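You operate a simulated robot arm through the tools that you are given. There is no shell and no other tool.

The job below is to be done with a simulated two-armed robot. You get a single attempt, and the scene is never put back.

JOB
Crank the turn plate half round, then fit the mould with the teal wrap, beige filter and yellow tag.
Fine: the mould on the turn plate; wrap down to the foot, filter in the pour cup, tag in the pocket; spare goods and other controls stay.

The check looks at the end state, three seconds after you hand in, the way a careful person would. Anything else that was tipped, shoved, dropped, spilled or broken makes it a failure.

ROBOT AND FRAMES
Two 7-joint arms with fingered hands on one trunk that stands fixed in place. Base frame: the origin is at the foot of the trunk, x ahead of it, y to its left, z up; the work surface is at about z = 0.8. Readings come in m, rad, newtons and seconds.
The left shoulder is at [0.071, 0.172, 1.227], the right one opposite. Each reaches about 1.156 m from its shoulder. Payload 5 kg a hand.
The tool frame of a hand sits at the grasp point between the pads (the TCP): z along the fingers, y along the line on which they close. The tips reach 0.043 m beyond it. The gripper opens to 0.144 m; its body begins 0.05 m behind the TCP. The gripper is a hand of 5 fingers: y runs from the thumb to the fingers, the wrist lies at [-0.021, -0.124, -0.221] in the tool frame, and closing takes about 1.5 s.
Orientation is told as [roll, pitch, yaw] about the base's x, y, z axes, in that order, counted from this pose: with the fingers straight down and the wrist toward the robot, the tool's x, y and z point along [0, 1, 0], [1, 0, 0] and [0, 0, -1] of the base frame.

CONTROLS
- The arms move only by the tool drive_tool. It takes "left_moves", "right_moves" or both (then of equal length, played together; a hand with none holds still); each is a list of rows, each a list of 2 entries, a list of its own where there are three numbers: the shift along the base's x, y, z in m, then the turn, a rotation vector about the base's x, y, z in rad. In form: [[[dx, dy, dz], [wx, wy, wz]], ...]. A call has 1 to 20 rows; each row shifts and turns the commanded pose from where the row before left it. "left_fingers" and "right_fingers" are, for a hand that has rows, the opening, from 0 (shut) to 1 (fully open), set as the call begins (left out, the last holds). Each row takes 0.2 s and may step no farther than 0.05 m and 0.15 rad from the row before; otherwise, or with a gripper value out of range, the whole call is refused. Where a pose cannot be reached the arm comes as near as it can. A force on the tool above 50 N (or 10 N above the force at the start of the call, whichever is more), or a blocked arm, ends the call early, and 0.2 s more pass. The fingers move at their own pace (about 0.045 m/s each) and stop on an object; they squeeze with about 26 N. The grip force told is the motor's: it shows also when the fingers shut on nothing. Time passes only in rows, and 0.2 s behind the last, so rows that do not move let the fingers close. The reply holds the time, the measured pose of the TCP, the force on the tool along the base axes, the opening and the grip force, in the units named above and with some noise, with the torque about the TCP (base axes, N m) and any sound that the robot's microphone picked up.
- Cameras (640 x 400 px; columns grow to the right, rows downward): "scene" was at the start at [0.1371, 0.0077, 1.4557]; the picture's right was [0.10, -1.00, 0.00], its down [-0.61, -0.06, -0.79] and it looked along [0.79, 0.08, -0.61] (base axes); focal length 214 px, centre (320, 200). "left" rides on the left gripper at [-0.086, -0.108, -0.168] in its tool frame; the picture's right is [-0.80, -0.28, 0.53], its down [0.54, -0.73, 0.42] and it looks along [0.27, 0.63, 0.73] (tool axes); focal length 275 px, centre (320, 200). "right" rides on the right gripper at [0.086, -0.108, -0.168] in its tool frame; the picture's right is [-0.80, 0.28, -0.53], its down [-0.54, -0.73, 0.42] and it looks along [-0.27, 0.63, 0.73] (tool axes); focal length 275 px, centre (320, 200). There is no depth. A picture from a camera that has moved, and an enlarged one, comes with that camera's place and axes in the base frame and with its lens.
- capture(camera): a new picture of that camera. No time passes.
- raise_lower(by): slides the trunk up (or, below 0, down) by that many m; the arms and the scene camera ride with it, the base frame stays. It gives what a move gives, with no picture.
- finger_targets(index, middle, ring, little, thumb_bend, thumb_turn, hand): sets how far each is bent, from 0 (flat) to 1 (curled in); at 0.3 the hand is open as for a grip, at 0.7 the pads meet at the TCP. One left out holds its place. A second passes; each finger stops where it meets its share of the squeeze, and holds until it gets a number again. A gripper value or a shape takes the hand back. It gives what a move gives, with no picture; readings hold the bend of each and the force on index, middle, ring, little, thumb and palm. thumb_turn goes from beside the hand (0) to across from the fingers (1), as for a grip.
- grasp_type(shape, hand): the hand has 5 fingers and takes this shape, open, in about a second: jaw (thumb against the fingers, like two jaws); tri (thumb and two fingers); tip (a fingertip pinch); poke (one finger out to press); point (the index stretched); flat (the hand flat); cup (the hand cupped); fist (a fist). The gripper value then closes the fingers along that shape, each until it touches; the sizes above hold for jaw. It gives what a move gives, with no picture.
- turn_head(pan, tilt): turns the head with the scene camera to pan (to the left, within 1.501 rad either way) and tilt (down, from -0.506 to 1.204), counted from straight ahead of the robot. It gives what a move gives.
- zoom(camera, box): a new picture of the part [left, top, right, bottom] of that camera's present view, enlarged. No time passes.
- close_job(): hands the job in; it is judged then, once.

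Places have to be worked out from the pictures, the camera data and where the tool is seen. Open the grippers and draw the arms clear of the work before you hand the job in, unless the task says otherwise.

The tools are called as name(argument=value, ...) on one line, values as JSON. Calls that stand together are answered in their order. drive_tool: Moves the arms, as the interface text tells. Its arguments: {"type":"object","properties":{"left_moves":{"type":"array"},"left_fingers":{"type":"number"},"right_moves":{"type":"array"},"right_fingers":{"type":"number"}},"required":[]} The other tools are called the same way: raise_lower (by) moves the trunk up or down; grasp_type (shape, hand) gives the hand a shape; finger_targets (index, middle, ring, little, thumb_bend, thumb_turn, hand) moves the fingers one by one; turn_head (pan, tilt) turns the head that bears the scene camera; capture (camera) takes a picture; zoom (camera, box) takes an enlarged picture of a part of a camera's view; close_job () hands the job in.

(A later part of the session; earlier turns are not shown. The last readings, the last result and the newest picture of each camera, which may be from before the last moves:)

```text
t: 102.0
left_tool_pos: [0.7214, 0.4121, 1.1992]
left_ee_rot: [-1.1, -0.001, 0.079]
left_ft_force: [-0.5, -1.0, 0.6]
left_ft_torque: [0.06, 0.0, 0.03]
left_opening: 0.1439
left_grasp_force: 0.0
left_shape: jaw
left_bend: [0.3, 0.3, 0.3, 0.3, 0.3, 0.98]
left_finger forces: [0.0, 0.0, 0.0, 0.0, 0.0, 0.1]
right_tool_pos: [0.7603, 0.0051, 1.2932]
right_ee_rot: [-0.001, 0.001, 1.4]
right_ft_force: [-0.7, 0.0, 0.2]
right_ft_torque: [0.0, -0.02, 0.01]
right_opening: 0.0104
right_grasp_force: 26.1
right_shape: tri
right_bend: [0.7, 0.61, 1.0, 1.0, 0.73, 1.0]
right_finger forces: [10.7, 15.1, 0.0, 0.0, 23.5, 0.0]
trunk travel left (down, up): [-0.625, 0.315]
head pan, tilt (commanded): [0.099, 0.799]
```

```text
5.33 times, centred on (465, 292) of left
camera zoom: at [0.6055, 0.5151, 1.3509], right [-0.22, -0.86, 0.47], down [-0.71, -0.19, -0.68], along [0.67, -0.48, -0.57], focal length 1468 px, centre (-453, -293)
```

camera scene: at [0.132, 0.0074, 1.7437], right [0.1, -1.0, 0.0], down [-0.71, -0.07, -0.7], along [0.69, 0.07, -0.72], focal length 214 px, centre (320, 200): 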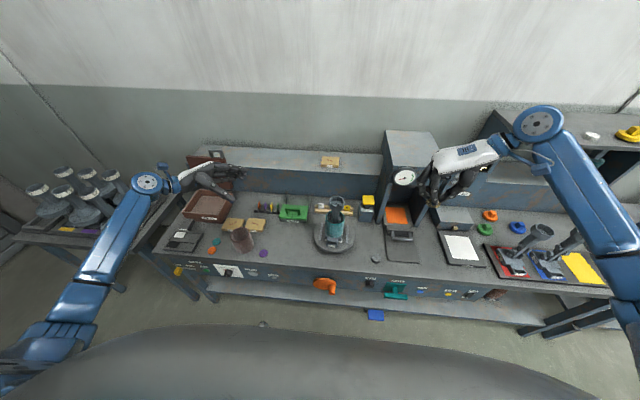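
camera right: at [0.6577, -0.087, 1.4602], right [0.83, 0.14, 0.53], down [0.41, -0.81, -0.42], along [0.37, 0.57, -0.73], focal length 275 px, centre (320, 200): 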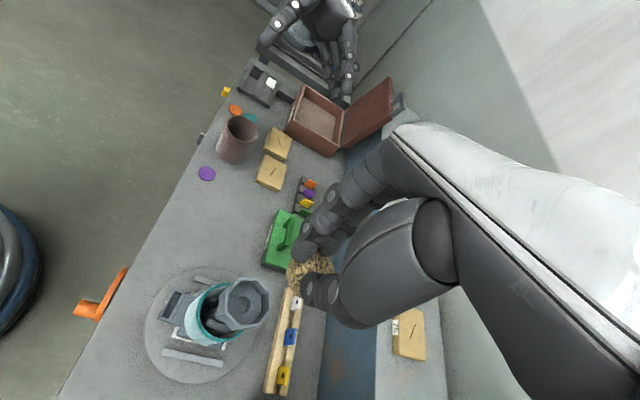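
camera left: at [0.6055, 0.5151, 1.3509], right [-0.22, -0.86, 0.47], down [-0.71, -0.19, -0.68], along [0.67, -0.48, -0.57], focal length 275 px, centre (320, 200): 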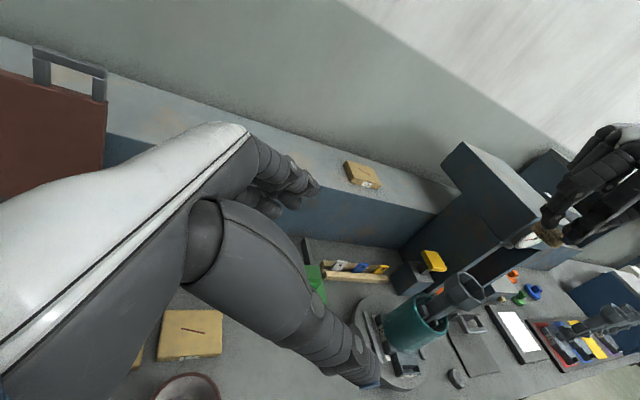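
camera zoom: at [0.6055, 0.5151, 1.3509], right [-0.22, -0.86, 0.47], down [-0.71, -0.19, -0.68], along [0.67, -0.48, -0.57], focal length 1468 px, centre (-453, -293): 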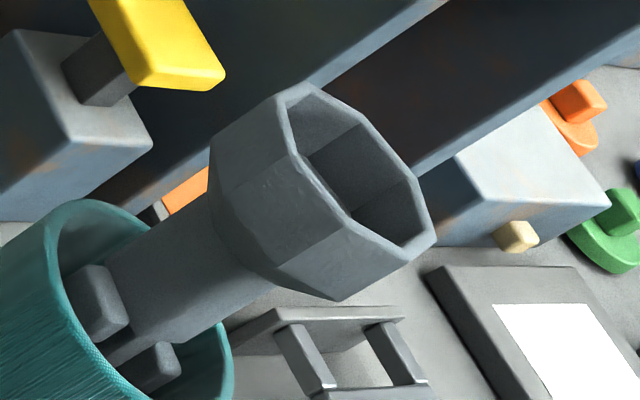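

The filter is only about 2.5 mm off the cup centre in x and y. I correct that and lower it to about 1.5 cm above the rim.

drive_tool(right_moves=[[[-0.0025, -0.0025, -0.02], [0, 0, 0]], [[0, 0, -0.03], [0, 0, 0]], [[0, 0, -0.03], [0, 0, 0]], [[0, 0, -0.03], [0, 0, 0]], [[0, 0, -0.018], [0, 0, 0]], [[0, 0, 0], [0, 0, 0]]])

zoom(camera="scene", box=[322, 180, 354, 215])

zoom(camera="left", box=[420, 235, 520, 325])

```text
t: 103.4
left_tool_pos: [0.7215, 0.4126, 1.1985]
left_ee_rot: [-1.101, 0.0, 0.078]
left_ft_force: [0.9, -0.5, 0.1]
left_ft_torque: [-0.03, -0.03, 0.02]
left_opening: 0.1438
left_grasp_force: 0.1
left_shape: jaw
left_bend: [0.3, 0.3, 0.3, 0.3, 0.3, 0.98]
left_finger forces: [0.0, 0.0, 0.0, 0.1, 0.0, 0.1]
right_tool_pos: [0.7577, 0.0018, 1.1669]
right_ee_rot: [-0.001, -0.001, 1.399]
right_ft_force: [0.3, -0.6, -0.2]
right_ft_torque: [-0.04, 0.02, 0.0]
right_opening: 0.0102
right_grasp_force: 26.4
right_shape: tri
right_bend: [0.7, 0.61, 1.0, 1.0, 0.73, 1.0]
right_finger forces: [10.8, 15.2, 0.0, 0.0, 23.4, 0.1]
trunk travel left (down, up): [-0.625, 0.315]
head pan, tilt (commanded): [0.099, 0.799]
```

```text
11.43 times, centred on (338, 198) of scene
camera zoom: at [0.1311, 0.0073, 1.7438], right [0.1, -1.0, 0.0], down [-0.71, -0.07, -0.7], along [0.69, 0.07, -0.72], focal length 2451 px, centre (114, 229)
```

zoom: 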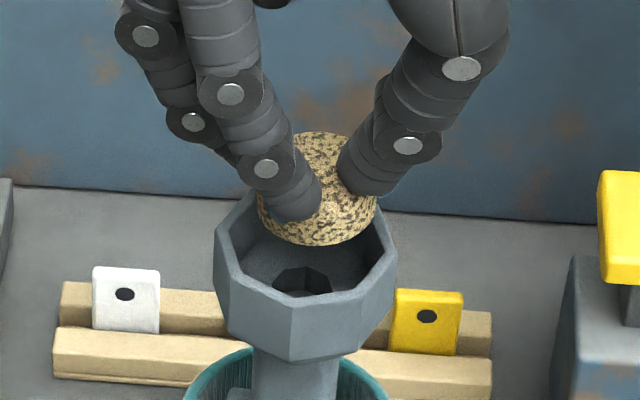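

```text
4.44 times, centred on (470, 280) of left
camera zoom: at [0.6057, 0.5159, 1.3504], right [-0.22, -0.86, 0.47], down [-0.71, -0.19, -0.68], along [0.67, -0.48, -0.57], focal length 1224 px, centre (-347, -156)
```

zoom: 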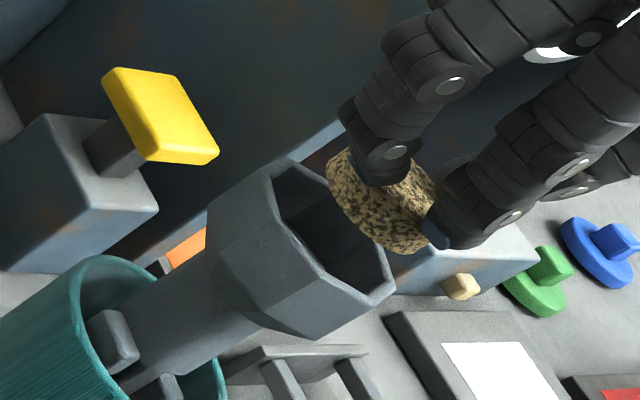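

Both views show the filter over the cup's mouth within 3 mm. I lower it until its bottom edge is inside the rim.

drive_tool(right_moves=[[[0, 0, -0.01], [0, 0, 0]], [[0, 0, -0.01], [0, 0, 0]], [[0, 0, -0.005], [0, 0, 0]], [[0, 0, 0], [0, 0, 0]]])

zoom(camera="scene", box=[322, 180, 354, 215])

zoom(camera="left", box=[420, 235, 520, 325])

```text
t: 104.4
left_tool_pos: [0.7218, 0.413, 1.1981]
left_ee_rot: [-1.103, 0.0, 0.078]
left_ft_force: [0.0, -0.3, 0.5]
left_ft_torque: [0.0, 0.02, -0.01]
left_opening: 0.1438
left_grasp_force: 0.0
left_shape: jaw
left_bend: [0.3, 0.3, 0.3, 0.3, 0.3, 0.98]
left_finger forces: [0.1, 0.0, 0.0, 0.0, 0.0, 0.0]
right_tool_pos: [0.757, 0.0006, 1.1412]
right_ee_rot: [0.0, -0.001, 1.4]
right_ft_force: [-0.4, 0.3, -0.5]
right_ft_torque: [-0.06, 0.0, 0.02]
right_opening: 0.0102
right_grasp_force: 25.8
right_shape: tri
right_bend: [0.7, 0.61, 1.0, 1.0, 0.73, 1.0]
right_finger forces: [10.9, 15.2, 0.0, 0.0, 23.4, 0.1]
trunk travel left (down, up): [-0.625, 0.315]
head pan, tilt (commanded): [0.099, 0.799]
```

```text
11.43 times, centred on (338, 198) of scene
camera zoom: at [0.1314, 0.0074, 1.7438], right [0.1, -1.0, 0.0], down [-0.71, -0.07, -0.7], along [0.69, 0.07, -0.72], focal length 2451 px, centre (114, 229)
```

zoom: 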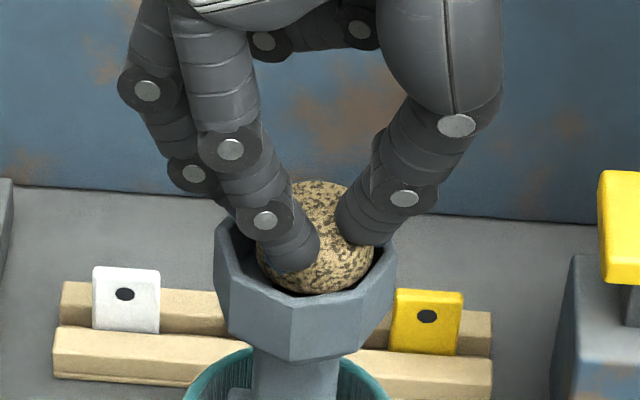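

```text
4.44 times, centred on (470, 280) of left
camera zoom: at [0.6059, 0.516, 1.3503], right [-0.22, -0.86, 0.47], down [-0.71, -0.19, -0.68], along [0.67, -0.48, -0.57], focal length 1224 px, centre (-347, -156)
```

zoom: 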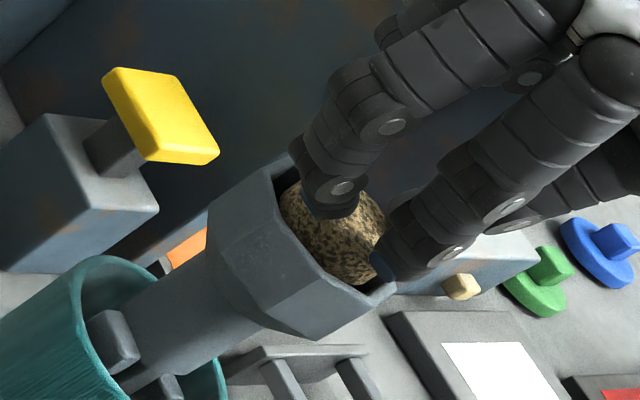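

The filter's lower part is inside the cup mouth, with no contact force. I lower 4 mm more and then release.

drive_tool(right_moves=[[[0, 0, -0.004], [0, 0, 0]], [[0, 0, 0], [0, 0, 0]]])

zoom(camera="left", box=[440, 250, 500, 305])

```text
t: 105.0
left_tool_pos: [0.7229, 0.4127, 1.1987]
left_ee_rot: [-1.101, -0.001, 0.081]
left_ft_force: [0.9, -0.5, 0.0]
left_ft_torque: [-0.04, -0.02, -0.01]
left_opening: 0.1436
left_grasp_force: 0.0
left_shape: jaw
left_bend: [0.3, 0.3, 0.3, 0.3, 0.3, 0.98]
left_finger forces: [0.0, 0.1, 0.1, 0.0, 0.1, 0.0]
right_tool_pos: [0.7563, 0.001, 1.1372]
right_ee_rot: [0.0, 0.0, 1.4]
right_ft_force: [0.7, 0.6, 0.4]
right_ft_torque: [0.01, 0.02, 0.0]
right_opening: 0.0102
right_grasp_force: 25.7
right_shape: tri
right_bend: [0.7, 0.61, 1.0, 1.0, 0.73, 1.0]
right_finger forces: [10.9, 15.2, 0.0, 0.1, 23.4, 0.0]
trunk travel left (down, up): [-0.625, 0.315]
head pan, tilt (commanded): [0.099, 0.799]
```

```text
7.27 times, centred on (470, 278) of left
camera zoom: at [0.6059, 0.516, 1.3503], right [-0.22, -0.86, 0.47], down [-0.71, -0.19, -0.68], along [0.67, -0.48, -0.57], focal length 2002 px, centre (-771, -364)
```

zoom: 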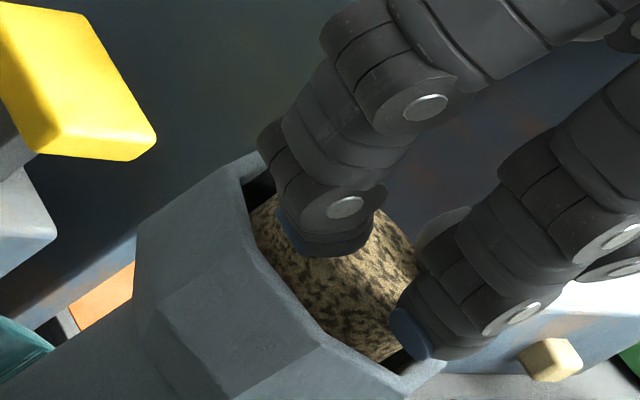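

The fingertips are at rim level with the filter mostly in the cup. I open just a little so it drops in, then lift straight up.

drive_tool(right_moves=[[[0, 0, 0], [0, 0, 0]], [[0, 0, 0], [0, 0, 0]]], right_fingers=0.17)

zoom(camera="left", box=[440, 250, 500, 305])

zoom(camera="scene", box=[322, 180, 354, 215])

```text
t: 105.6
left_tool_pos: [0.7234, 0.4142, 1.1986]
left_ee_rot: [-1.101, -0.001, 0.08]
left_ft_force: [0.0, 0.1, -0.6]
left_ft_torque: [0.0, -0.04, 0.0]
left_opening: 0.1437
left_grasp_force: 0.1
left_shape: jaw
left_bend: [0.3, 0.3, 0.3, 0.3, 0.3, 0.98]
left_finger forces: [0.0, 0.0, 0.0, 0.0, 0.0, 0.0]
right_tool_pos: [0.7568, -0.0003, 1.1357]
right_ee_rot: [-0.001, 0.0, 1.401]
right_ft_force: [0.0, 0.3, 0.2]
right_ft_torque: [0.04, 0.0, -0.01]
right_opening: 0.0245
right_grasp_force: 0.0
right_shape: tri
right_bend: [0.73, 0.6, 0.99, 0.99, 0.74, 1.0]
right_finger forces: [0.0, 0.0, 0.0, 0.1, 0.0, 0.0]
trunk travel left (down, up): [-0.625, 0.315]
head pan, tilt (commanded): [0.099, 0.799]
```

```text
7.27 times, centred on (470, 278) of left
camera zoom: at [0.6059, 0.516, 1.3503], right [-0.22, -0.86, 0.47], down [-0.71, -0.19, -0.68], along [0.67, -0.48, -0.57], focal length 2002 px, centre (-771, -364)
```

zoom: 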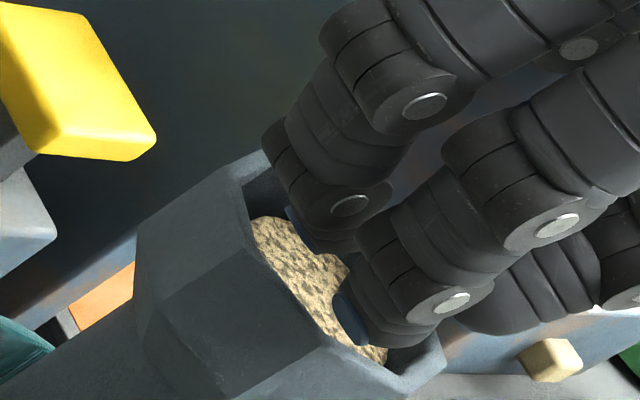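

```text
11.43 times, centred on (338, 198) of scene
camera zoom: at [0.1313, 0.0074, 1.7438], right [0.1, -1.0, 0.0], down [-0.71, -0.07, -0.7], along [0.69, 0.07, -0.72], focal length 2451 px, centre (114, 229)
```

zoom: 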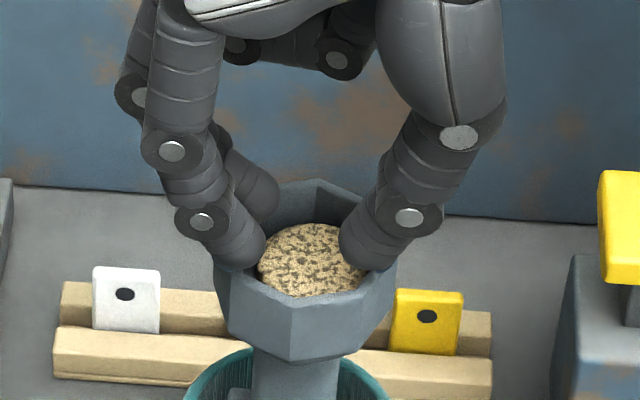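

The filter has dropped into the cup and lies flat. I lift the right hand straight up.

drive_tool(right_moves=[[[0, 0, 0.015], [0, 0, 0]], [[0, 0, 0.03], [0, 0, 0]], [[0, 0, 0.04], [0, 0, 0]], [[0, 0, 0.04], [0, 0, 0]], [[0, 0, 0.04], [0, 0, 0]]])

zoom(camera="scene", box=[312, 185, 372, 245])

zoom(camera="left", box=[410, 240, 510, 330])

```text
t: 106.8
left_tool_pos: [0.7216, 0.4131, 1.1996]
left_ee_rot: [-1.103, 0.001, 0.078]
left_ft_force: [-0.1, 0.9, -0.3]
left_ft_torque: [-0.02, 0.0, -0.02]
left_opening: 0.1438
left_grasp_force: 0.1
left_shape: jaw
left_bend: [0.3, 0.3, 0.3, 0.3, 0.3, 0.98]
left_finger forces: [0.1, 0.0, 0.1, 0.0, 0.0, 0.0]
right_tool_pos: [0.7565, 0.0022, 1.3017]
right_ee_rot: [0.0, 0.001, 1.401]
right_ft_force: [-0.4, 0.9, -0.4]
right_ft_torque: [-0.02, -0.01, 0.0]
right_opening: 0.0245
right_grasp_force: 0.1
right_shape: tri
right_bend: [0.73, 0.6, 0.99, 0.99, 0.74, 1.0]
right_finger forces: [0.1, 0.1, 0.1, 0.0, 0.0, 0.0]
trunk travel left (down, up): [-0.625, 0.315]
head pan, tilt (commanded): [0.099, 0.799]
```

```text
6.67 times, centred on (342, 215) of scene
camera zoom: at [0.1306, 0.0081, 1.7437], right [0.1, -1.0, 0.0], down [-0.71, -0.07, -0.7], along [0.69, 0.07, -0.72], focal length 1430 px, centre (173, 100)
```

zoom: 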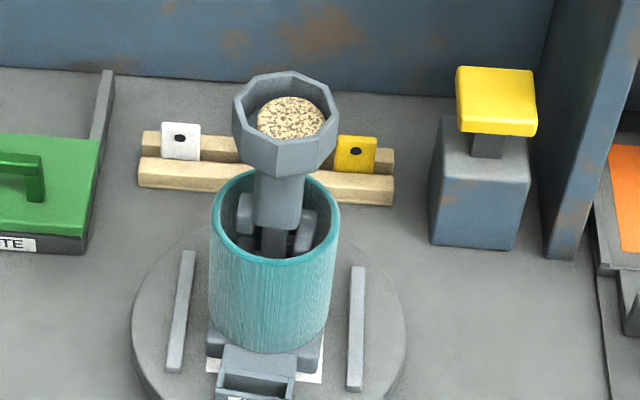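

```text
4.44 times, centred on (460, 285) of left
camera zoom: at [0.6053, 0.5165, 1.3502], right [-0.22, -0.86, 0.47], down [-0.71, -0.19, -0.68], along [0.67, -0.48, -0.57], focal length 1224 px, centre (-302, -178)
```

zoom: 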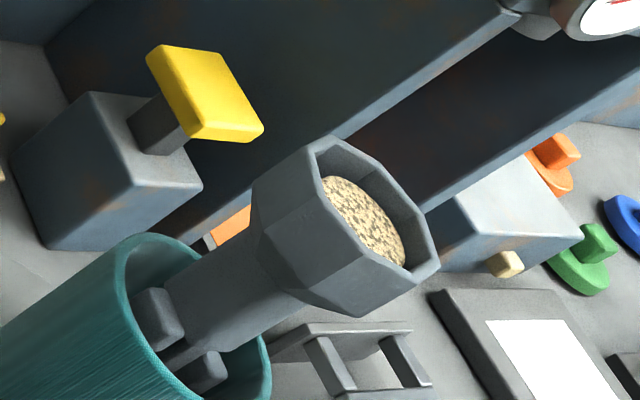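

The filter lies flat in the pour cup. Now the yellow tag: I look at the wooden rack with all three cameras.

zoom(camera="left", box=[310, 235, 420, 305])

zoom(camera="scene", box=[312, 193, 372, 223])

capture(camera="right")

```text
5.71 times, centred on (365, 270) of left
camera zoom: at [0.6053, 0.5165, 1.3502], right [-0.22, -0.86, 0.47], down [-0.71, -0.19, -0.68], along [0.67, -0.48, -0.57], focal length 1573 px, centre (63, -200)
```

zoom: 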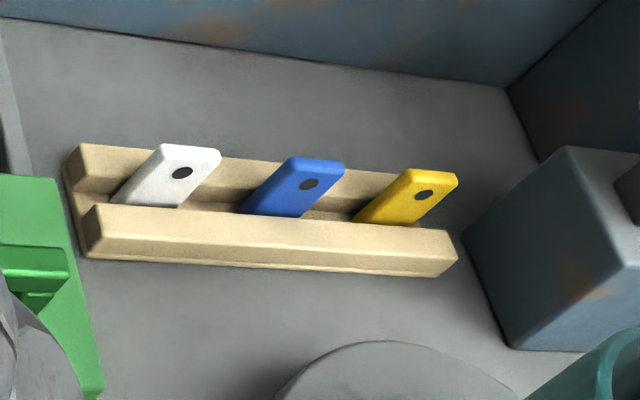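

```text
10.67 times, centred on (342, 208) of scene
camera zoom: at [0.1306, 0.0081, 1.7437], right [0.1, -1.0, 0.0], down [-0.71, -0.07, -0.7], along [0.69, 0.07, -0.72], focal length 2288 px, centre (85, 115)
```

zoom: 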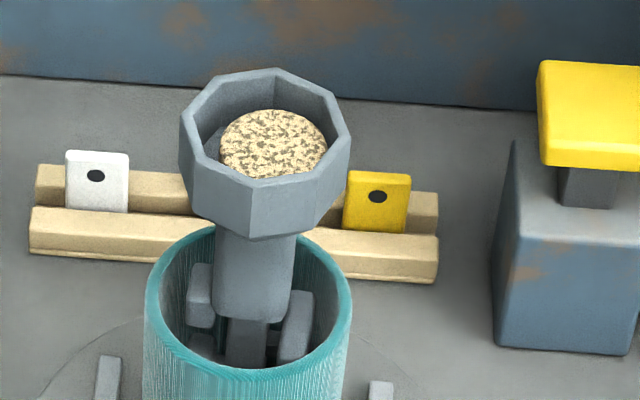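

```text
taken
camera right: at [0.6538, -0.0901, 1.4703], right [0.83, 0.15, 0.53], down [0.41, -0.81, -0.42], along [0.37, 0.57, -0.73], focal length 275 px, centre (320, 200)
```

right: 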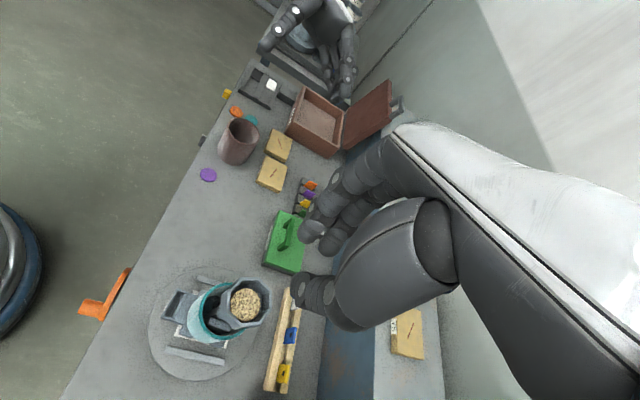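

The tag's hole is triangulated at (0.9595, -0.0662, 0.842); it leans back about 30° in the rack, 3.3 cm wide. I now measure the pocket from several views.

zoom(camera="scene", box=[322, 228, 352, 253])

zoom(camera="right", box=[145, 270, 265, 370])

zoom(camera="right", box=[250, 280, 330, 400])

zoom(camera="left", box=[340, 290, 460, 400])

```text
16.00 times, centred on (337, 240) of scene
camera zoom: at [0.1306, 0.0081, 1.7437], right [0.1, -1.0, 0.0], down [-0.71, -0.07, -0.7], along [0.69, 0.07, -0.72], focal length 3432 px, centre (48, -448)
```

zoom: 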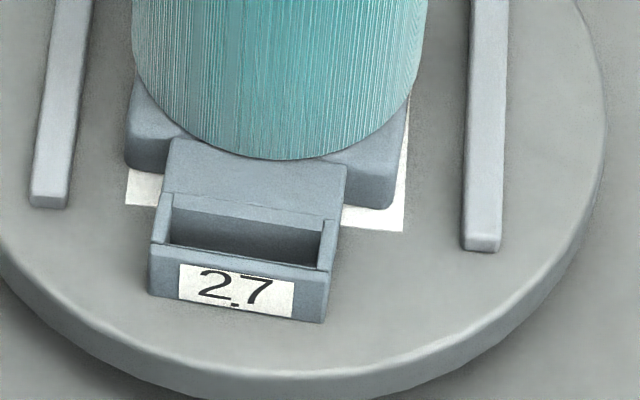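

```text
4.00 times, centred on (205, 320) of right
camera zoom: at [0.6538, -0.0901, 1.4703], right [0.83, 0.15, 0.53], down [0.41, -0.81, -0.42], along [0.37, 0.57, -0.73], focal length 1101 px, centre (780, -280)
```

zoom: 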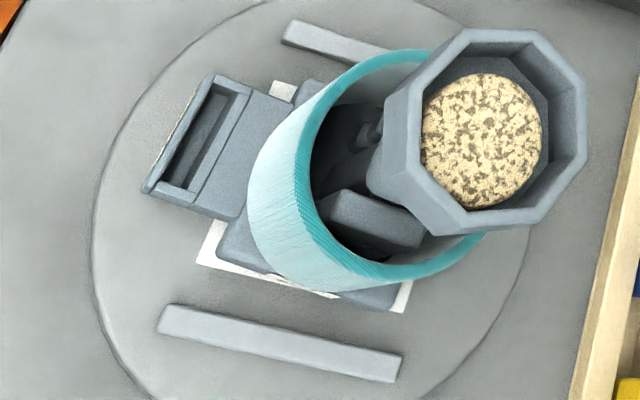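

```text
3.33 times, centred on (290, 340) of right
camera zoom: at [0.6538, -0.0901, 1.4703], right [0.83, 0.15, 0.53], down [0.41, -0.81, -0.42], along [0.37, 0.57, -0.73], focal length 918 px, centre (420, -267)
```

zoom: 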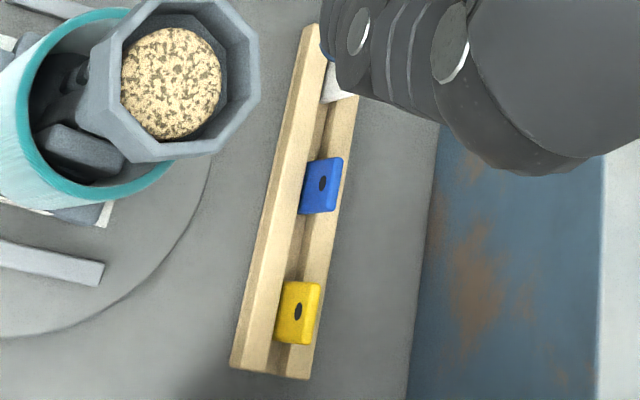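

```text
3.64 times, centred on (400, 345) of left
camera zoom: at [0.6053, 0.5165, 1.3502], right [-0.22, -0.86, 0.47], down [-0.71, -0.19, -0.68], along [0.67, -0.48, -0.57], focal length 1001 px, centre (29, -327)
```

zoom: 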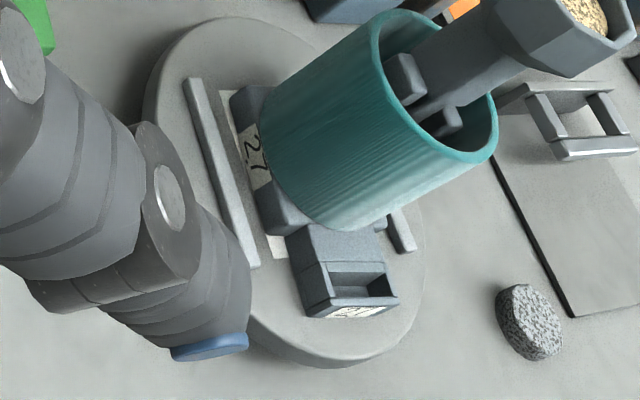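

The pocket's slot is centred at about (0.699, 0.0065), top z≈0.873, roughly 4.5 × 1.8 cm, with about 2.7 cm to the wrap behind it. I'll pinch the tag by its faces. First I raise the right hand, straighten its yaw and take the tip-pinch shape.

drive_tool(right_moves=[[[0, -0.01, 0.04], [0, 0, 0]], [[0, -0.01, 0.04], [0, 0, 0]], [[0, -0.02, 0.03], [0, 0, -0.14]], [[0, -0.02, 0.02], [0, 0, -0.14]], [[0, -0.02, 0], [0, 0, -0.14]], [[0.01, -0.02, 0], [0, 0, -0.14]], [[0.01, 0, 0], [0, 0, -0.14]], [[0.01, 0, 0], [0, 0, -0.14]], [[0.01, 0, 0], [0, 0, -0.14]], [[0.01, 0, 0], [0, 0, -0.14]], [[0, 0, 0], [0, 0, -0.14]], [[0, 0, 0], [0, 0, -0.14]]])

grasp_type(hand="right", shape="tip")

capture(camera="scene")

capture(camera="right")

```text
t: 109.4
left_tool_pos: [0.7232, 0.4142, 1.1982]
left_ee_rot: [-1.105, 0.0, 0.079]
left_ft_force: [-0.4, 0.1, -0.3]
left_ft_torque: [0.0, 0.0, -0.01]
left_opening: 0.1438
left_grasp_force: 0.0
left_shape: jaw
left_bend: [0.3, 0.3, 0.3, 0.3, 0.3, 0.98]
left_finger forces: [0.0, 0.0, 0.0, 0.0, 0.1, 0.0]
right_tool_pos: [0.8068, -0.0983, 1.4312]
right_ee_rot: [-0.002, 0.0, -0.002]
right_ft_force: [-0.6, 0.4, -0.1]
right_ft_torque: [0.02, 0.0, -0.01]
right_opening: 0.0243
right_grasp_force: 0.1
right_shape: tri
right_bend: [0.73, 0.6, 0.99, 0.99, 0.74, 1.0]
right_finger forces: [0.0, 0.0, 0.0, 0.0, 0.0, 0.0]
trunk travel left (down, up): [-0.625, 0.315]
head pan, tilt (commanded): [0.099, 0.799]
```

```text
t: 110.3
left_tool_pos: [0.7226, 0.4134, 1.1975]
left_ee_rot: [-1.101, -0.001, 0.078]
left_ft_force: [0.2, -0.4, -0.4]
left_ft_torque: [0.01, -0.03, -0.04]
left_opening: 0.1437
left_grasp_force: 0.1
left_shape: jaw
left_bend: [0.3, 0.3, 0.3, 0.3, 0.3, 0.98]
left_finger forces: [0.1, 0.0, 0.1, 0.1, 0.0, 0.0]
right_tool_pos: [0.8066, -0.101, 1.4314]
right_ee_rot: [0.002, 0.0, -0.001]
right_ft_force: [-0.4, -0.2, -0.3]
right_ft_torque: [-0.01, 0.0, 0.02]
right_opening: 0.1435
right_grasp_force: 0.0
right_shape: tip
right_bend: [0.3, 0.98, 0.99, 0.99, 0.3, 0.98]
right_finger forces: [0.0, 0.1, 0.0, 0.0, 0.0, 0.0]
trunk travel left (down, up): [-0.625, 0.315]
head pan, tilt (commanded): [0.099, 0.799]
```

```text
taken
camera scene: at [0.1314, 0.0072, 1.7438], right [0.1, -1.0, 0.0], down [-0.71, -0.07, -0.7], along [0.69, 0.07, -0.72], focal length 214 px, centre (320, 200)
```

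scene: 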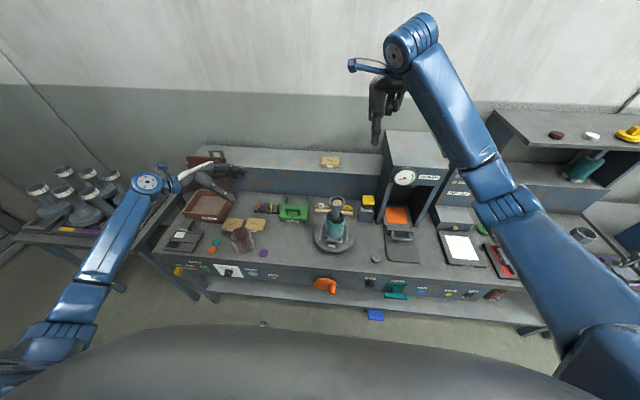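

```text
taken
camera right: at [0.6997, -0.0144, 1.5982], right [0.28, -0.8, 0.53], down [-0.73, -0.54, -0.42], along [0.63, -0.27, -0.73], focal length 275 px, centre (320, 200)
```

right: 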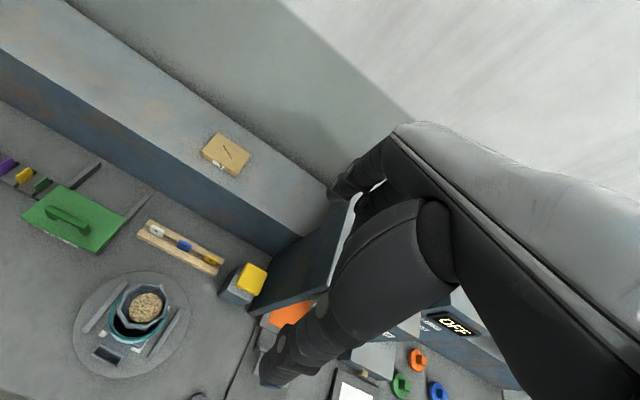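

The tip shape is set. I close partway in the air to see exactly where index and thumb tips meet.

drive_tool(right_moves=[[[0, 0, 0], [0, 0, 0]], [[0, 0, 0], [0, 0, 0]], [[0, 0, 0], [0, 0, 0]], [[0, 0, 0], [0, 0, 0]], [[0, 0, 0], [0, 0, 0]], [[0, 0, 0], [0, 0, 0]]], right_fingers=0.3)

zoom(camera="scene", box=[345, 50, 445, 160])

zoom(camera="right", box=[240, 150, 420, 390])

capture(camera="left")

```text
t: 111.7
left_tool_pos: [0.7229, 0.4133, 1.1984]
left_ee_rot: [-1.101, 0.0, 0.079]
left_ft_force: [0.2, -0.2, 0.6]
left_ft_torque: [-0.01, -0.01, -0.03]
left_opening: 0.1436
left_grasp_force: 0.2
left_shape: jaw
left_bend: [0.3, 0.3, 0.3, 0.3, 0.3, 0.98]
left_finger forces: [0.0, 0.0, 0.0, 0.0, 0.1, 0.1]
right_tool_pos: [0.8076, -0.1006, 1.4294]
right_ee_rot: [0.001, 0.0, 0.0]
right_ft_force: [0.6, 0.2, -0.1]
right_ft_torque: [0.0, -0.03, -0.03]
right_opening: 0.044
right_grasp_force: 0.0
right_shape: tip
right_bend: [0.73, 0.98, 0.99, 0.99, 0.74, 1.0]
right_finger forces: [0.0, 0.0, 0.0, 0.0, 0.1, 0.1]
trunk travel left (down, up): [-0.625, 0.315]
head pan, tilt (commanded): [0.099, 0.799]
```

```text
3.64 times, centred on (395, 105) of scene
camera zoom: at [0.1313, 0.0074, 1.7438], right [0.1, -1.0, 0.0], down [-0.71, -0.07, -0.7], along [0.69, 0.07, -0.72], focal length 780 px, centre (47, 546)
```

zoom: 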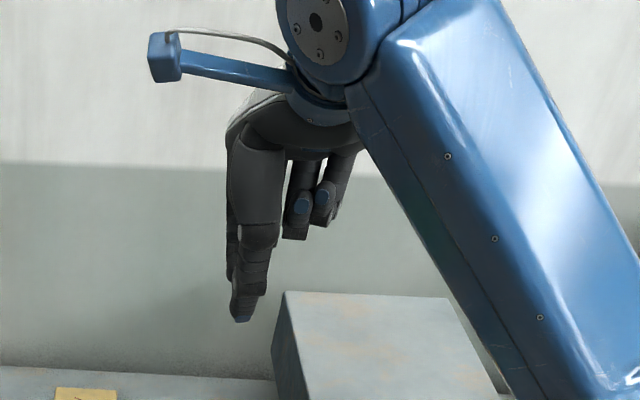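

```text
1.67 times, centred on (330, 270) of right
camera zoom: at [0.6996, -0.0141, 1.5983], right [0.28, -0.8, 0.53], down [-0.73, -0.54, -0.42], along [0.63, -0.27, -0.73], focal length 459 px, centre (303, 83)
```

zoom: 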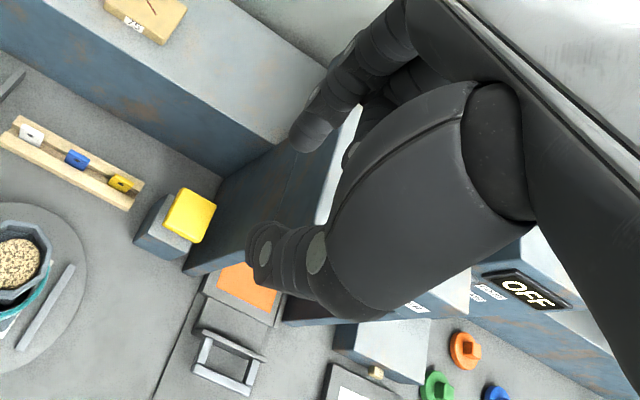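

```text
taken
camera left: at [0.6059, 0.516, 1.3503], right [-0.22, -0.86, 0.47], down [-0.71, -0.19, -0.68], along [0.67, -0.48, -0.57], focal length 275 px, centre (320, 200)
```

left: 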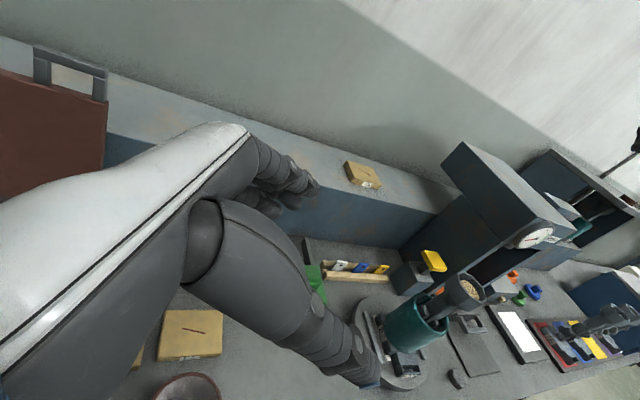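

In the tip pinch the contact point lies at about TCP + (0, -0.005, -0.045). I lower the trunk 0.15 m so the right arm reaches the rack comfortably.

raise_lower(by=-0.15)

capture(camera="scene")

zoom(camera="scene", box=[300, 170, 380, 240])

```text
t: 113.5
left_tool_pos: [0.7217, 0.4139, 1.0492]
left_ee_rot: [-1.1, -0.001, 0.078]
left_ft_force: [0.4, 1.2, 0.0]
left_ft_torque: [0.03, 0.02, 0.04]
left_opening: 0.1435
left_grasp_force: 0.0
left_shape: jaw
left_bend: [0.3, 0.3, 0.3, 0.3, 0.3, 0.98]
left_finger forces: [0.0, 0.0, 0.1, 0.0, 0.0, 0.1]
right_tool_pos: [0.8084, -0.0999, 1.2812]
right_ee_rot: [-0.001, -0.001, -0.001]
right_ft_force: [0.0, 0.3, 0.7]
right_ft_torque: [-0.01, -0.01, -0.01]
right_opening: 0.044
right_grasp_force: 0.1
right_shape: tip
right_bend: [0.73, 0.98, 0.99, 0.99, 0.74, 1.0]
right_finger forces: [0.0, 0.0, 0.0, 0.0, 0.0, 0.0]
trunk travel left (down, up): [-0.475, 0.465]
head pan, tilt (commanded): [0.099, 0.799]
```

```text
taken
camera scene: at [0.1311, 0.0073, 1.5939], right [0.1, -1.0, 0.0], down [-0.71, -0.07, -0.7], along [0.69, 0.07, -0.72], focal length 214 px, centre (320, 200)
```

scene: 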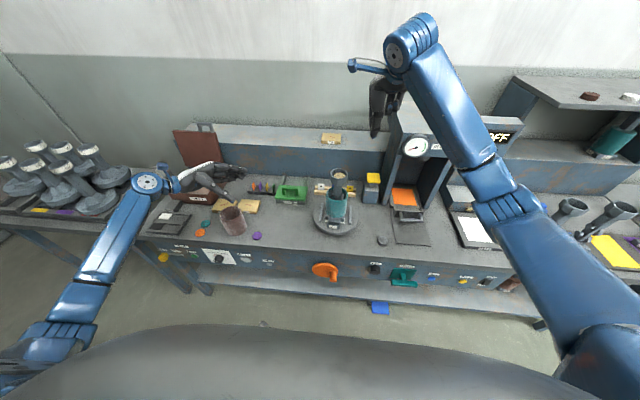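

```text
5.71 times, centred on (340, 205) of scene
camera zoom: at [0.1311, 0.0073, 1.5939], right [0.1, -1.0, 0.0], down [-0.71, -0.07, -0.7], along [0.69, 0.07, -0.72], focal length 1226 px, centre (206, 171)
```

zoom: 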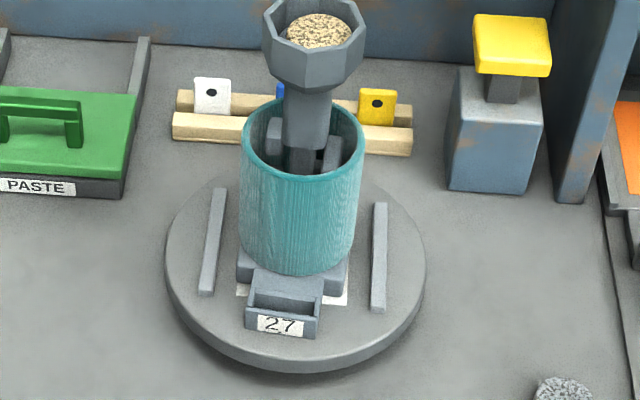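

The yellow button block to the right of the rack is close (its near side is at about y=-0.13), so I'll approach with a slight forward pitch and yaw to keep the curled fingers behind it. First I move to a point above and in front of the tag.

drive_tool(right_moves=[[[0.02, 0.005, -0.015], [0, 0.1, 0]], [[0.02, 0.005, -0.015], [0, 0.1, 0]], [[0.02, 0.008, -0.02], [0, 0, 0.1]], [[0.02, 0.008, -0.02], [0, 0, 0.1]], [[0.02, 0.008, -0.02], [0, 0, 0]], [[0.02, 0.007, -0.02], [0, 0, 0]], [[0.02, 0.006, -0.02], [0, 0, 0]], [[0.02, 0.0, -0.02], [0, 0, 0]], [[0, 0, 0], [0, 0, 0]]], right_fingers=0.45)

capture(camera="scene")

capture(camera="right")

capture(camera="left")

```text
t: 115.5
left_tool_pos: [0.7223, 0.4144, 1.0484]
left_ee_rot: [-1.101, 0.002, 0.078]
left_ft_force: [0.4, -0.5, 0.9]
left_ft_torque: [0.02, 0.0, -0.02]
left_opening: 0.1436
left_grasp_force: 0.1
left_shape: jaw
left_bend: [0.3, 0.3, 0.3, 0.3, 0.3, 0.98]
left_finger forces: [0.0, 0.0, 0.1, 0.1, 0.0, 0.0]
right_tool_pos: [0.9672, -0.0542, 1.1321]
right_ee_rot: [-0.001, 0.198, 0.201]
right_ft_force: [-0.8, -0.8, 0.6]
right_ft_torque: [0.0, 0.02, 0.0]
right_opening: 0.0644
right_grasp_force: 0.0
right_shape: tip
right_bend: [0.73, 0.98, 0.99, 0.99, 0.72, 1.0]
right_finger forces: [0.1, 0.0, 0.0, 0.1, 0.0, 0.1]
trunk travel left (down, up): [-0.475, 0.465]
head pan, tilt (commanded): [0.099, 0.799]
```

```text
taken
camera scene: at [0.1306, 0.007, 1.5939], right [0.1, -1.0, 0.0], down [-0.71, -0.07, -0.7], along [0.69, 0.07, -0.72], focal length 214 px, centre (320, 200)
```

scene: 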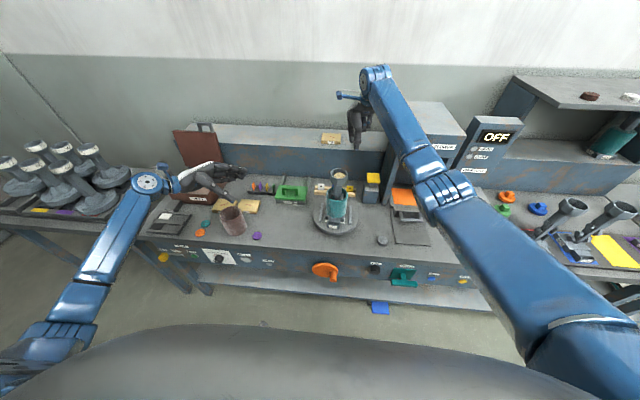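

```text
taken
camera right: at [0.8783, 0.0147, 1.3175], right [0.54, -0.7, 0.47], down [-0.67, -0.69, -0.27], along [0.51, -0.17, -0.84], focal length 275 px, centre (320, 200)
```

right: 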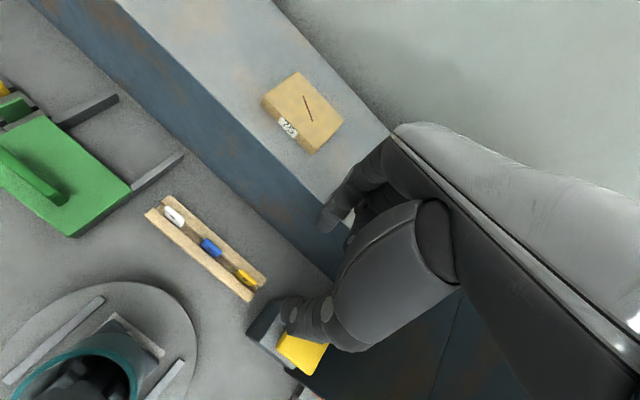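

```text
taken
camera left: at [0.6053, 0.5157, 1.2007], right [-0.22, -0.86, 0.47], down [-0.71, -0.19, -0.68], along [0.67, -0.48, -0.57], focal length 275 px, centre (320, 200)
```

left: 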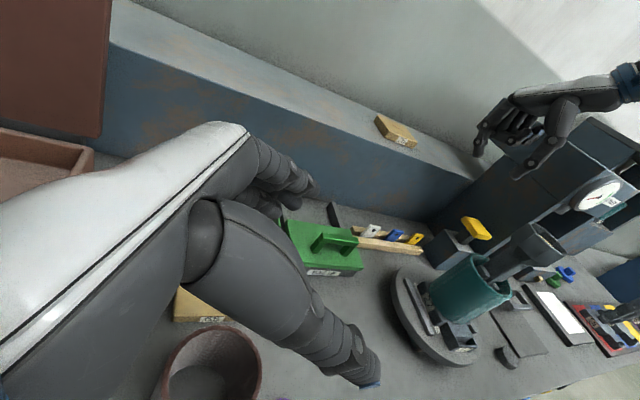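

The right hand is above the rack at (0.967, -0.054, 1.132), and the left camera sees it well. I zoom to relate the pinch tips to the tag.

zoom(camera="left", box=[455, 75, 615, 195])

zoom(camera="left", box=[340, 200, 500, 310])

zoom(camera="right", box=[200, 180, 400, 380])

zoom(camera="scene", box=[310, 80, 410, 220])

```text
3.33 times, centred on (535, 135) of left
camera zoom: at [0.6053, 0.5157, 1.2007], right [-0.22, -0.86, 0.47], down [-0.71, -0.19, -0.68], along [0.67, -0.48, -0.57], focal length 918 px, centre (-397, 417)
```

zoom: 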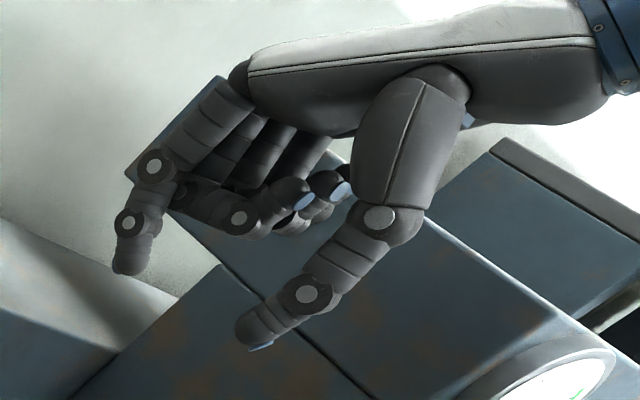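

```text
3.64 times, centred on (420, 255) of left
camera zoom: at [0.6053, 0.5157, 1.2007], right [-0.22, -0.86, 0.47], down [-0.71, -0.19, -0.68], along [0.67, -0.48, -0.57], focal length 1001 px, centre (-44, 0)
```

zoom: 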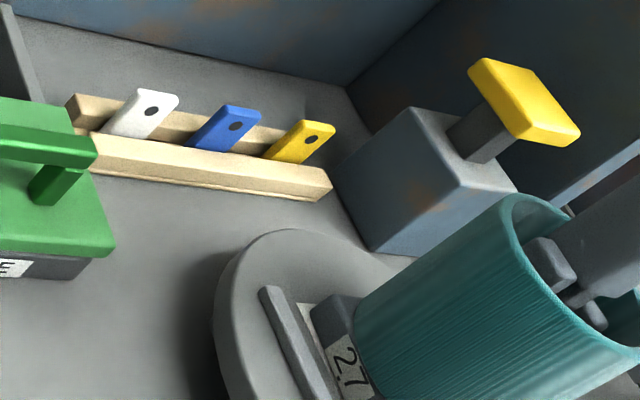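

```text
2.00 times, centred on (300, 280) of right
camera zoom: at [0.8783, 0.0147, 1.3175], right [0.54, -0.7, 0.47], down [-0.67, -0.69, -0.27], along [0.51, -0.17, -0.84], focal length 551 px, centre (360, 40)
```

zoom: 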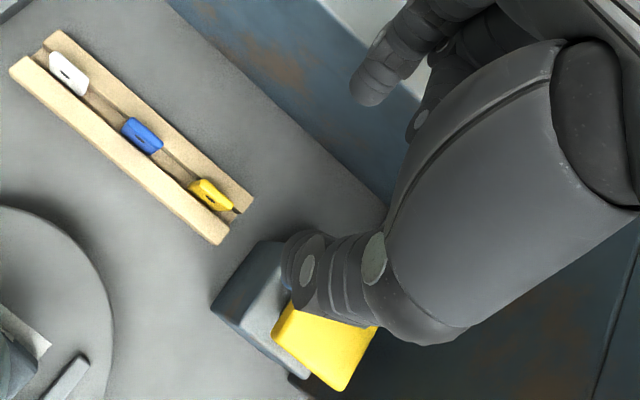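

```text
2.86 times, centred on (360, 150) of scene
camera zoom: at [0.1306, 0.007, 1.5939], right [0.1, -1.0, 0.0], down [-0.71, -0.07, -0.7], along [0.69, 0.07, -0.72], focal length 613 px, centre (206, 343)
```

zoom: 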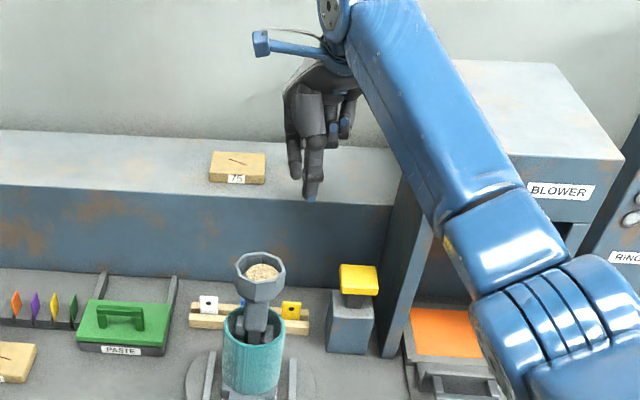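

Tips triangulate to about 3.3 cm beyond the TCP, and the curled fingers stay left of and behind the yellow cap. I descend to about 10 cm above grip height and re-check.

drive_tool(right_moves=[[[-0.001, -0.001, -0.038], [0, 0, 0]], [[-0.001, -0.001, -0.038], [0, 0, 0]], [[-0.001, -0.001, -0.038], [0, 0, 0]], [[-0.001, -0.001, -0.038], [0, 0, 0]], [[0, 0, 0], [0, 0, 0]]])

zoom(camera="left", box=[380, 150, 520, 260])

zoom(camera="right", box=[200, 180, 400, 380])

zoom(camera="scene", box=[320, 110, 400, 220])

```text
t: 116.7
left_tool_pos: [0.7213, 0.4146, 1.0478]
left_ee_rot: [-1.103, 0.0, 0.078]
left_ft_force: [-1.0, -0.1, 0.2]
left_ft_torque: [0.0, 0.0, 0.06]
left_opening: 0.1436
left_grasp_force: 0.0
left_shape: jaw
left_bend: [0.3, 0.3, 0.3, 0.3, 0.3, 0.98]
left_finger forces: [0.0, 0.0, 0.1, 0.1, 0.0, 0.0]
right_tool_pos: [0.9642, -0.0552, 0.9786]
right_ee_rot: [0.001, 0.199, 0.201]
right_ft_force: [0.0, 1.1, -0.5]
right_ft_torque: [0.01, -0.01, -0.03]
right_opening: 0.0645
right_grasp_force: 0.1
right_shape: tip
right_bend: [0.73, 0.98, 0.99, 0.99, 0.72, 1.0]
right_finger forces: [0.1, 0.0, 0.1, 0.1, 0.0, 0.0]
trunk travel left (down, up): [-0.475, 0.465]
head pan, tilt (commanded): [0.099, 0.799]
```

```text
3.64 times, centred on (450, 205) of left
camera zoom: at [0.6054, 0.5159, 1.2006], right [-0.22, -0.86, 0.47], down [-0.71, -0.19, -0.68], along [0.67, -0.48, -0.57], focal length 1001 px, centre (-153, 182)
```

zoom: 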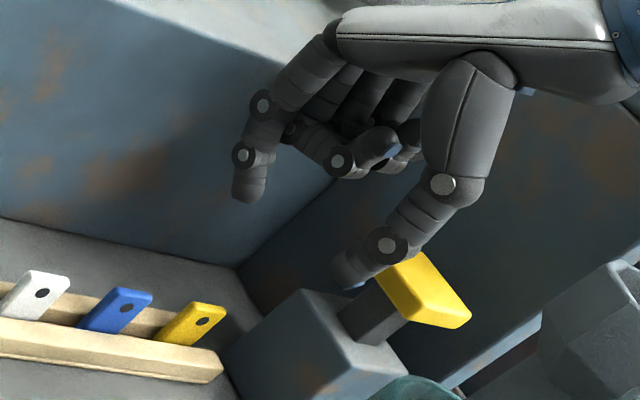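

```text
2.00 times, centred on (300, 280) of right
camera zoom: at [0.8747, 0.0142, 1.164], right [0.54, -0.7, 0.47], down [-0.67, -0.69, -0.27], along [0.51, -0.17, -0.84], focal length 551 px, centre (360, 40)
```

zoom: 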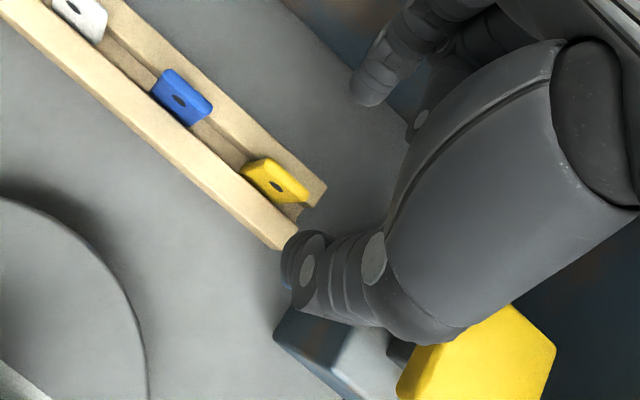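

```text
3.64 times, centred on (360, 165) of scene
camera zoom: at [0.1306, 0.0074, 1.5939], right [0.1, -1.0, 0.0], down [-0.71, -0.07, -0.7], along [0.69, 0.07, -0.72], focal length 780 px, centre (174, 327)
```

zoom: 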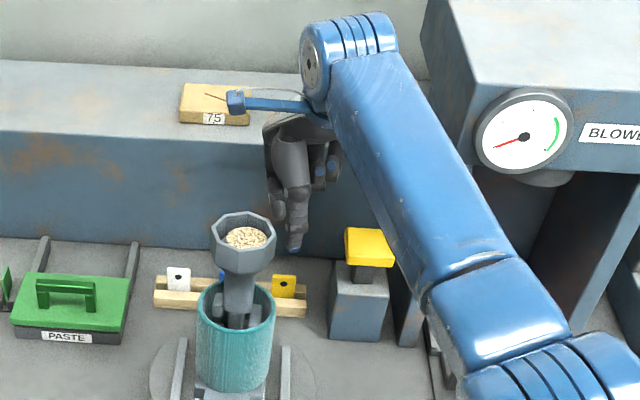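

Everything is consistent: the tag is at (0.959, -0.066) by this camera too. I lower to just above the tag's top.

drive_tool(right_moves=[[[0, -0.001, -0.025], [0, 0, 0]], [[0, -0.001, -0.025], [0, 0, 0]], [[0, 0, -0.02], [0, 0, 0]], [[0, 0, 0], [0, 0, 0]]])

zoom(camera="left", box=[380, 170, 500, 260])

zoom(camera="right", box=[220, 180, 400, 360])

zoom(camera="scene", box=[335, 150, 395, 220])

```text
t: 117.7
left_tool_pos: [0.7224, 0.4127, 1.0476]
left_ee_rot: [-1.102, 0.001, 0.079]
left_ft_force: [0.1, -0.1, -0.9]
left_ft_torque: [0.02, -0.01, 0.01]
left_opening: 0.1439
left_grasp_force: 0.1
left_shape: jaw
left_bend: [0.3, 0.3, 0.3, 0.3, 0.3, 0.98]
left_finger forces: [0.0, 0.0, 0.1, 0.0, 0.0, 0.0]
right_tool_pos: [0.9639, -0.0594, 0.9083]
right_ee_rot: [0.001, 0.201, 0.199]
right_ft_force: [0.5, 0.5, -0.1]
right_ft_torque: [-0.01, 0.01, -0.01]
right_opening: 0.0645
right_grasp_force: 0.0
right_shape: tip
right_bend: [0.73, 0.98, 0.99, 0.99, 0.72, 1.0]
right_finger forces: [0.1, 0.0, 0.0, 0.0, 0.0, 0.0]
trunk travel left (down, up): [-0.475, 0.465]
head pan, tilt (commanded): [0.099, 0.799]
```

```text
4.44 times, centred on (440, 215) of left
camera zoom: at [0.6058, 0.5159, 1.2003], right [-0.22, -0.86, 0.47], down [-0.71, -0.19, -0.68], along [0.67, -0.48, -0.57], focal length 1224 px, centre (-213, 133)
```

zoom: 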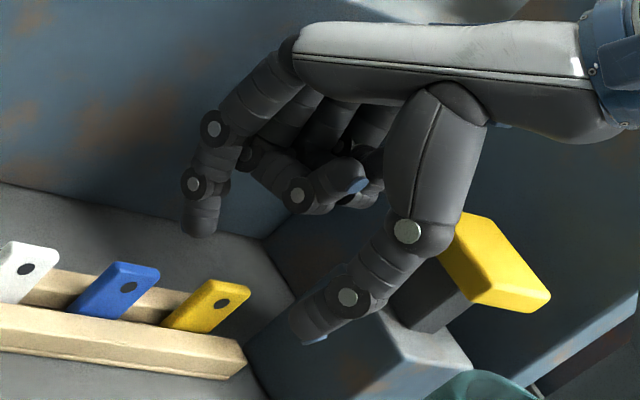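

```text
2.22 times, centred on (310, 270) of right
camera zoom: at [0.8752, 0.01, 1.0944], right [0.54, -0.7, 0.47], down [-0.67, -0.69, -0.27], along [0.51, -0.17, -0.84], focal length 612 px, centre (342, 44)
```

zoom: 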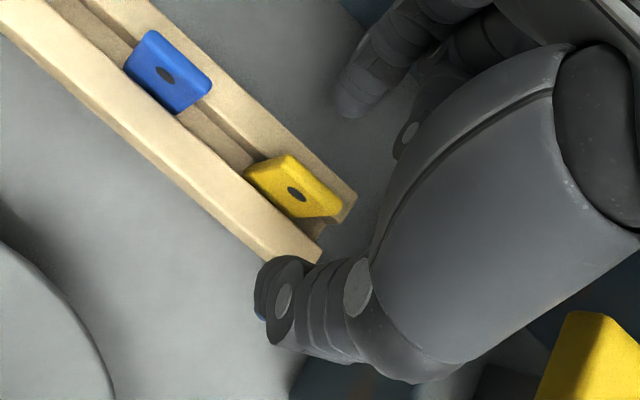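

```text
5.71 times, centred on (365, 185) of scene
camera zoom: at [0.1312, 0.0073, 1.5938], right [0.1, -1.0, 0.0], down [-0.71, -0.07, -0.7], along [0.69, 0.07, -0.72], focal length 1226 px, centre (63, 286)
```

zoom: 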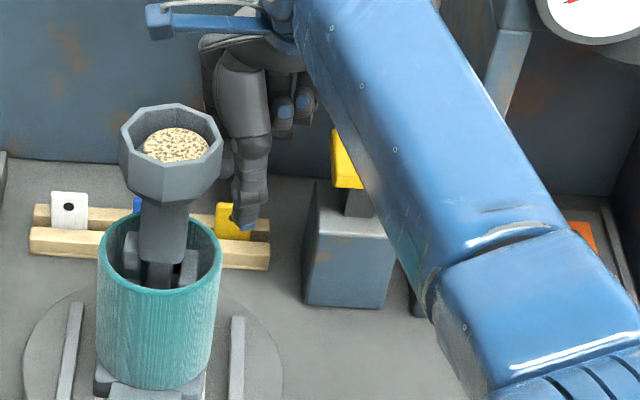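

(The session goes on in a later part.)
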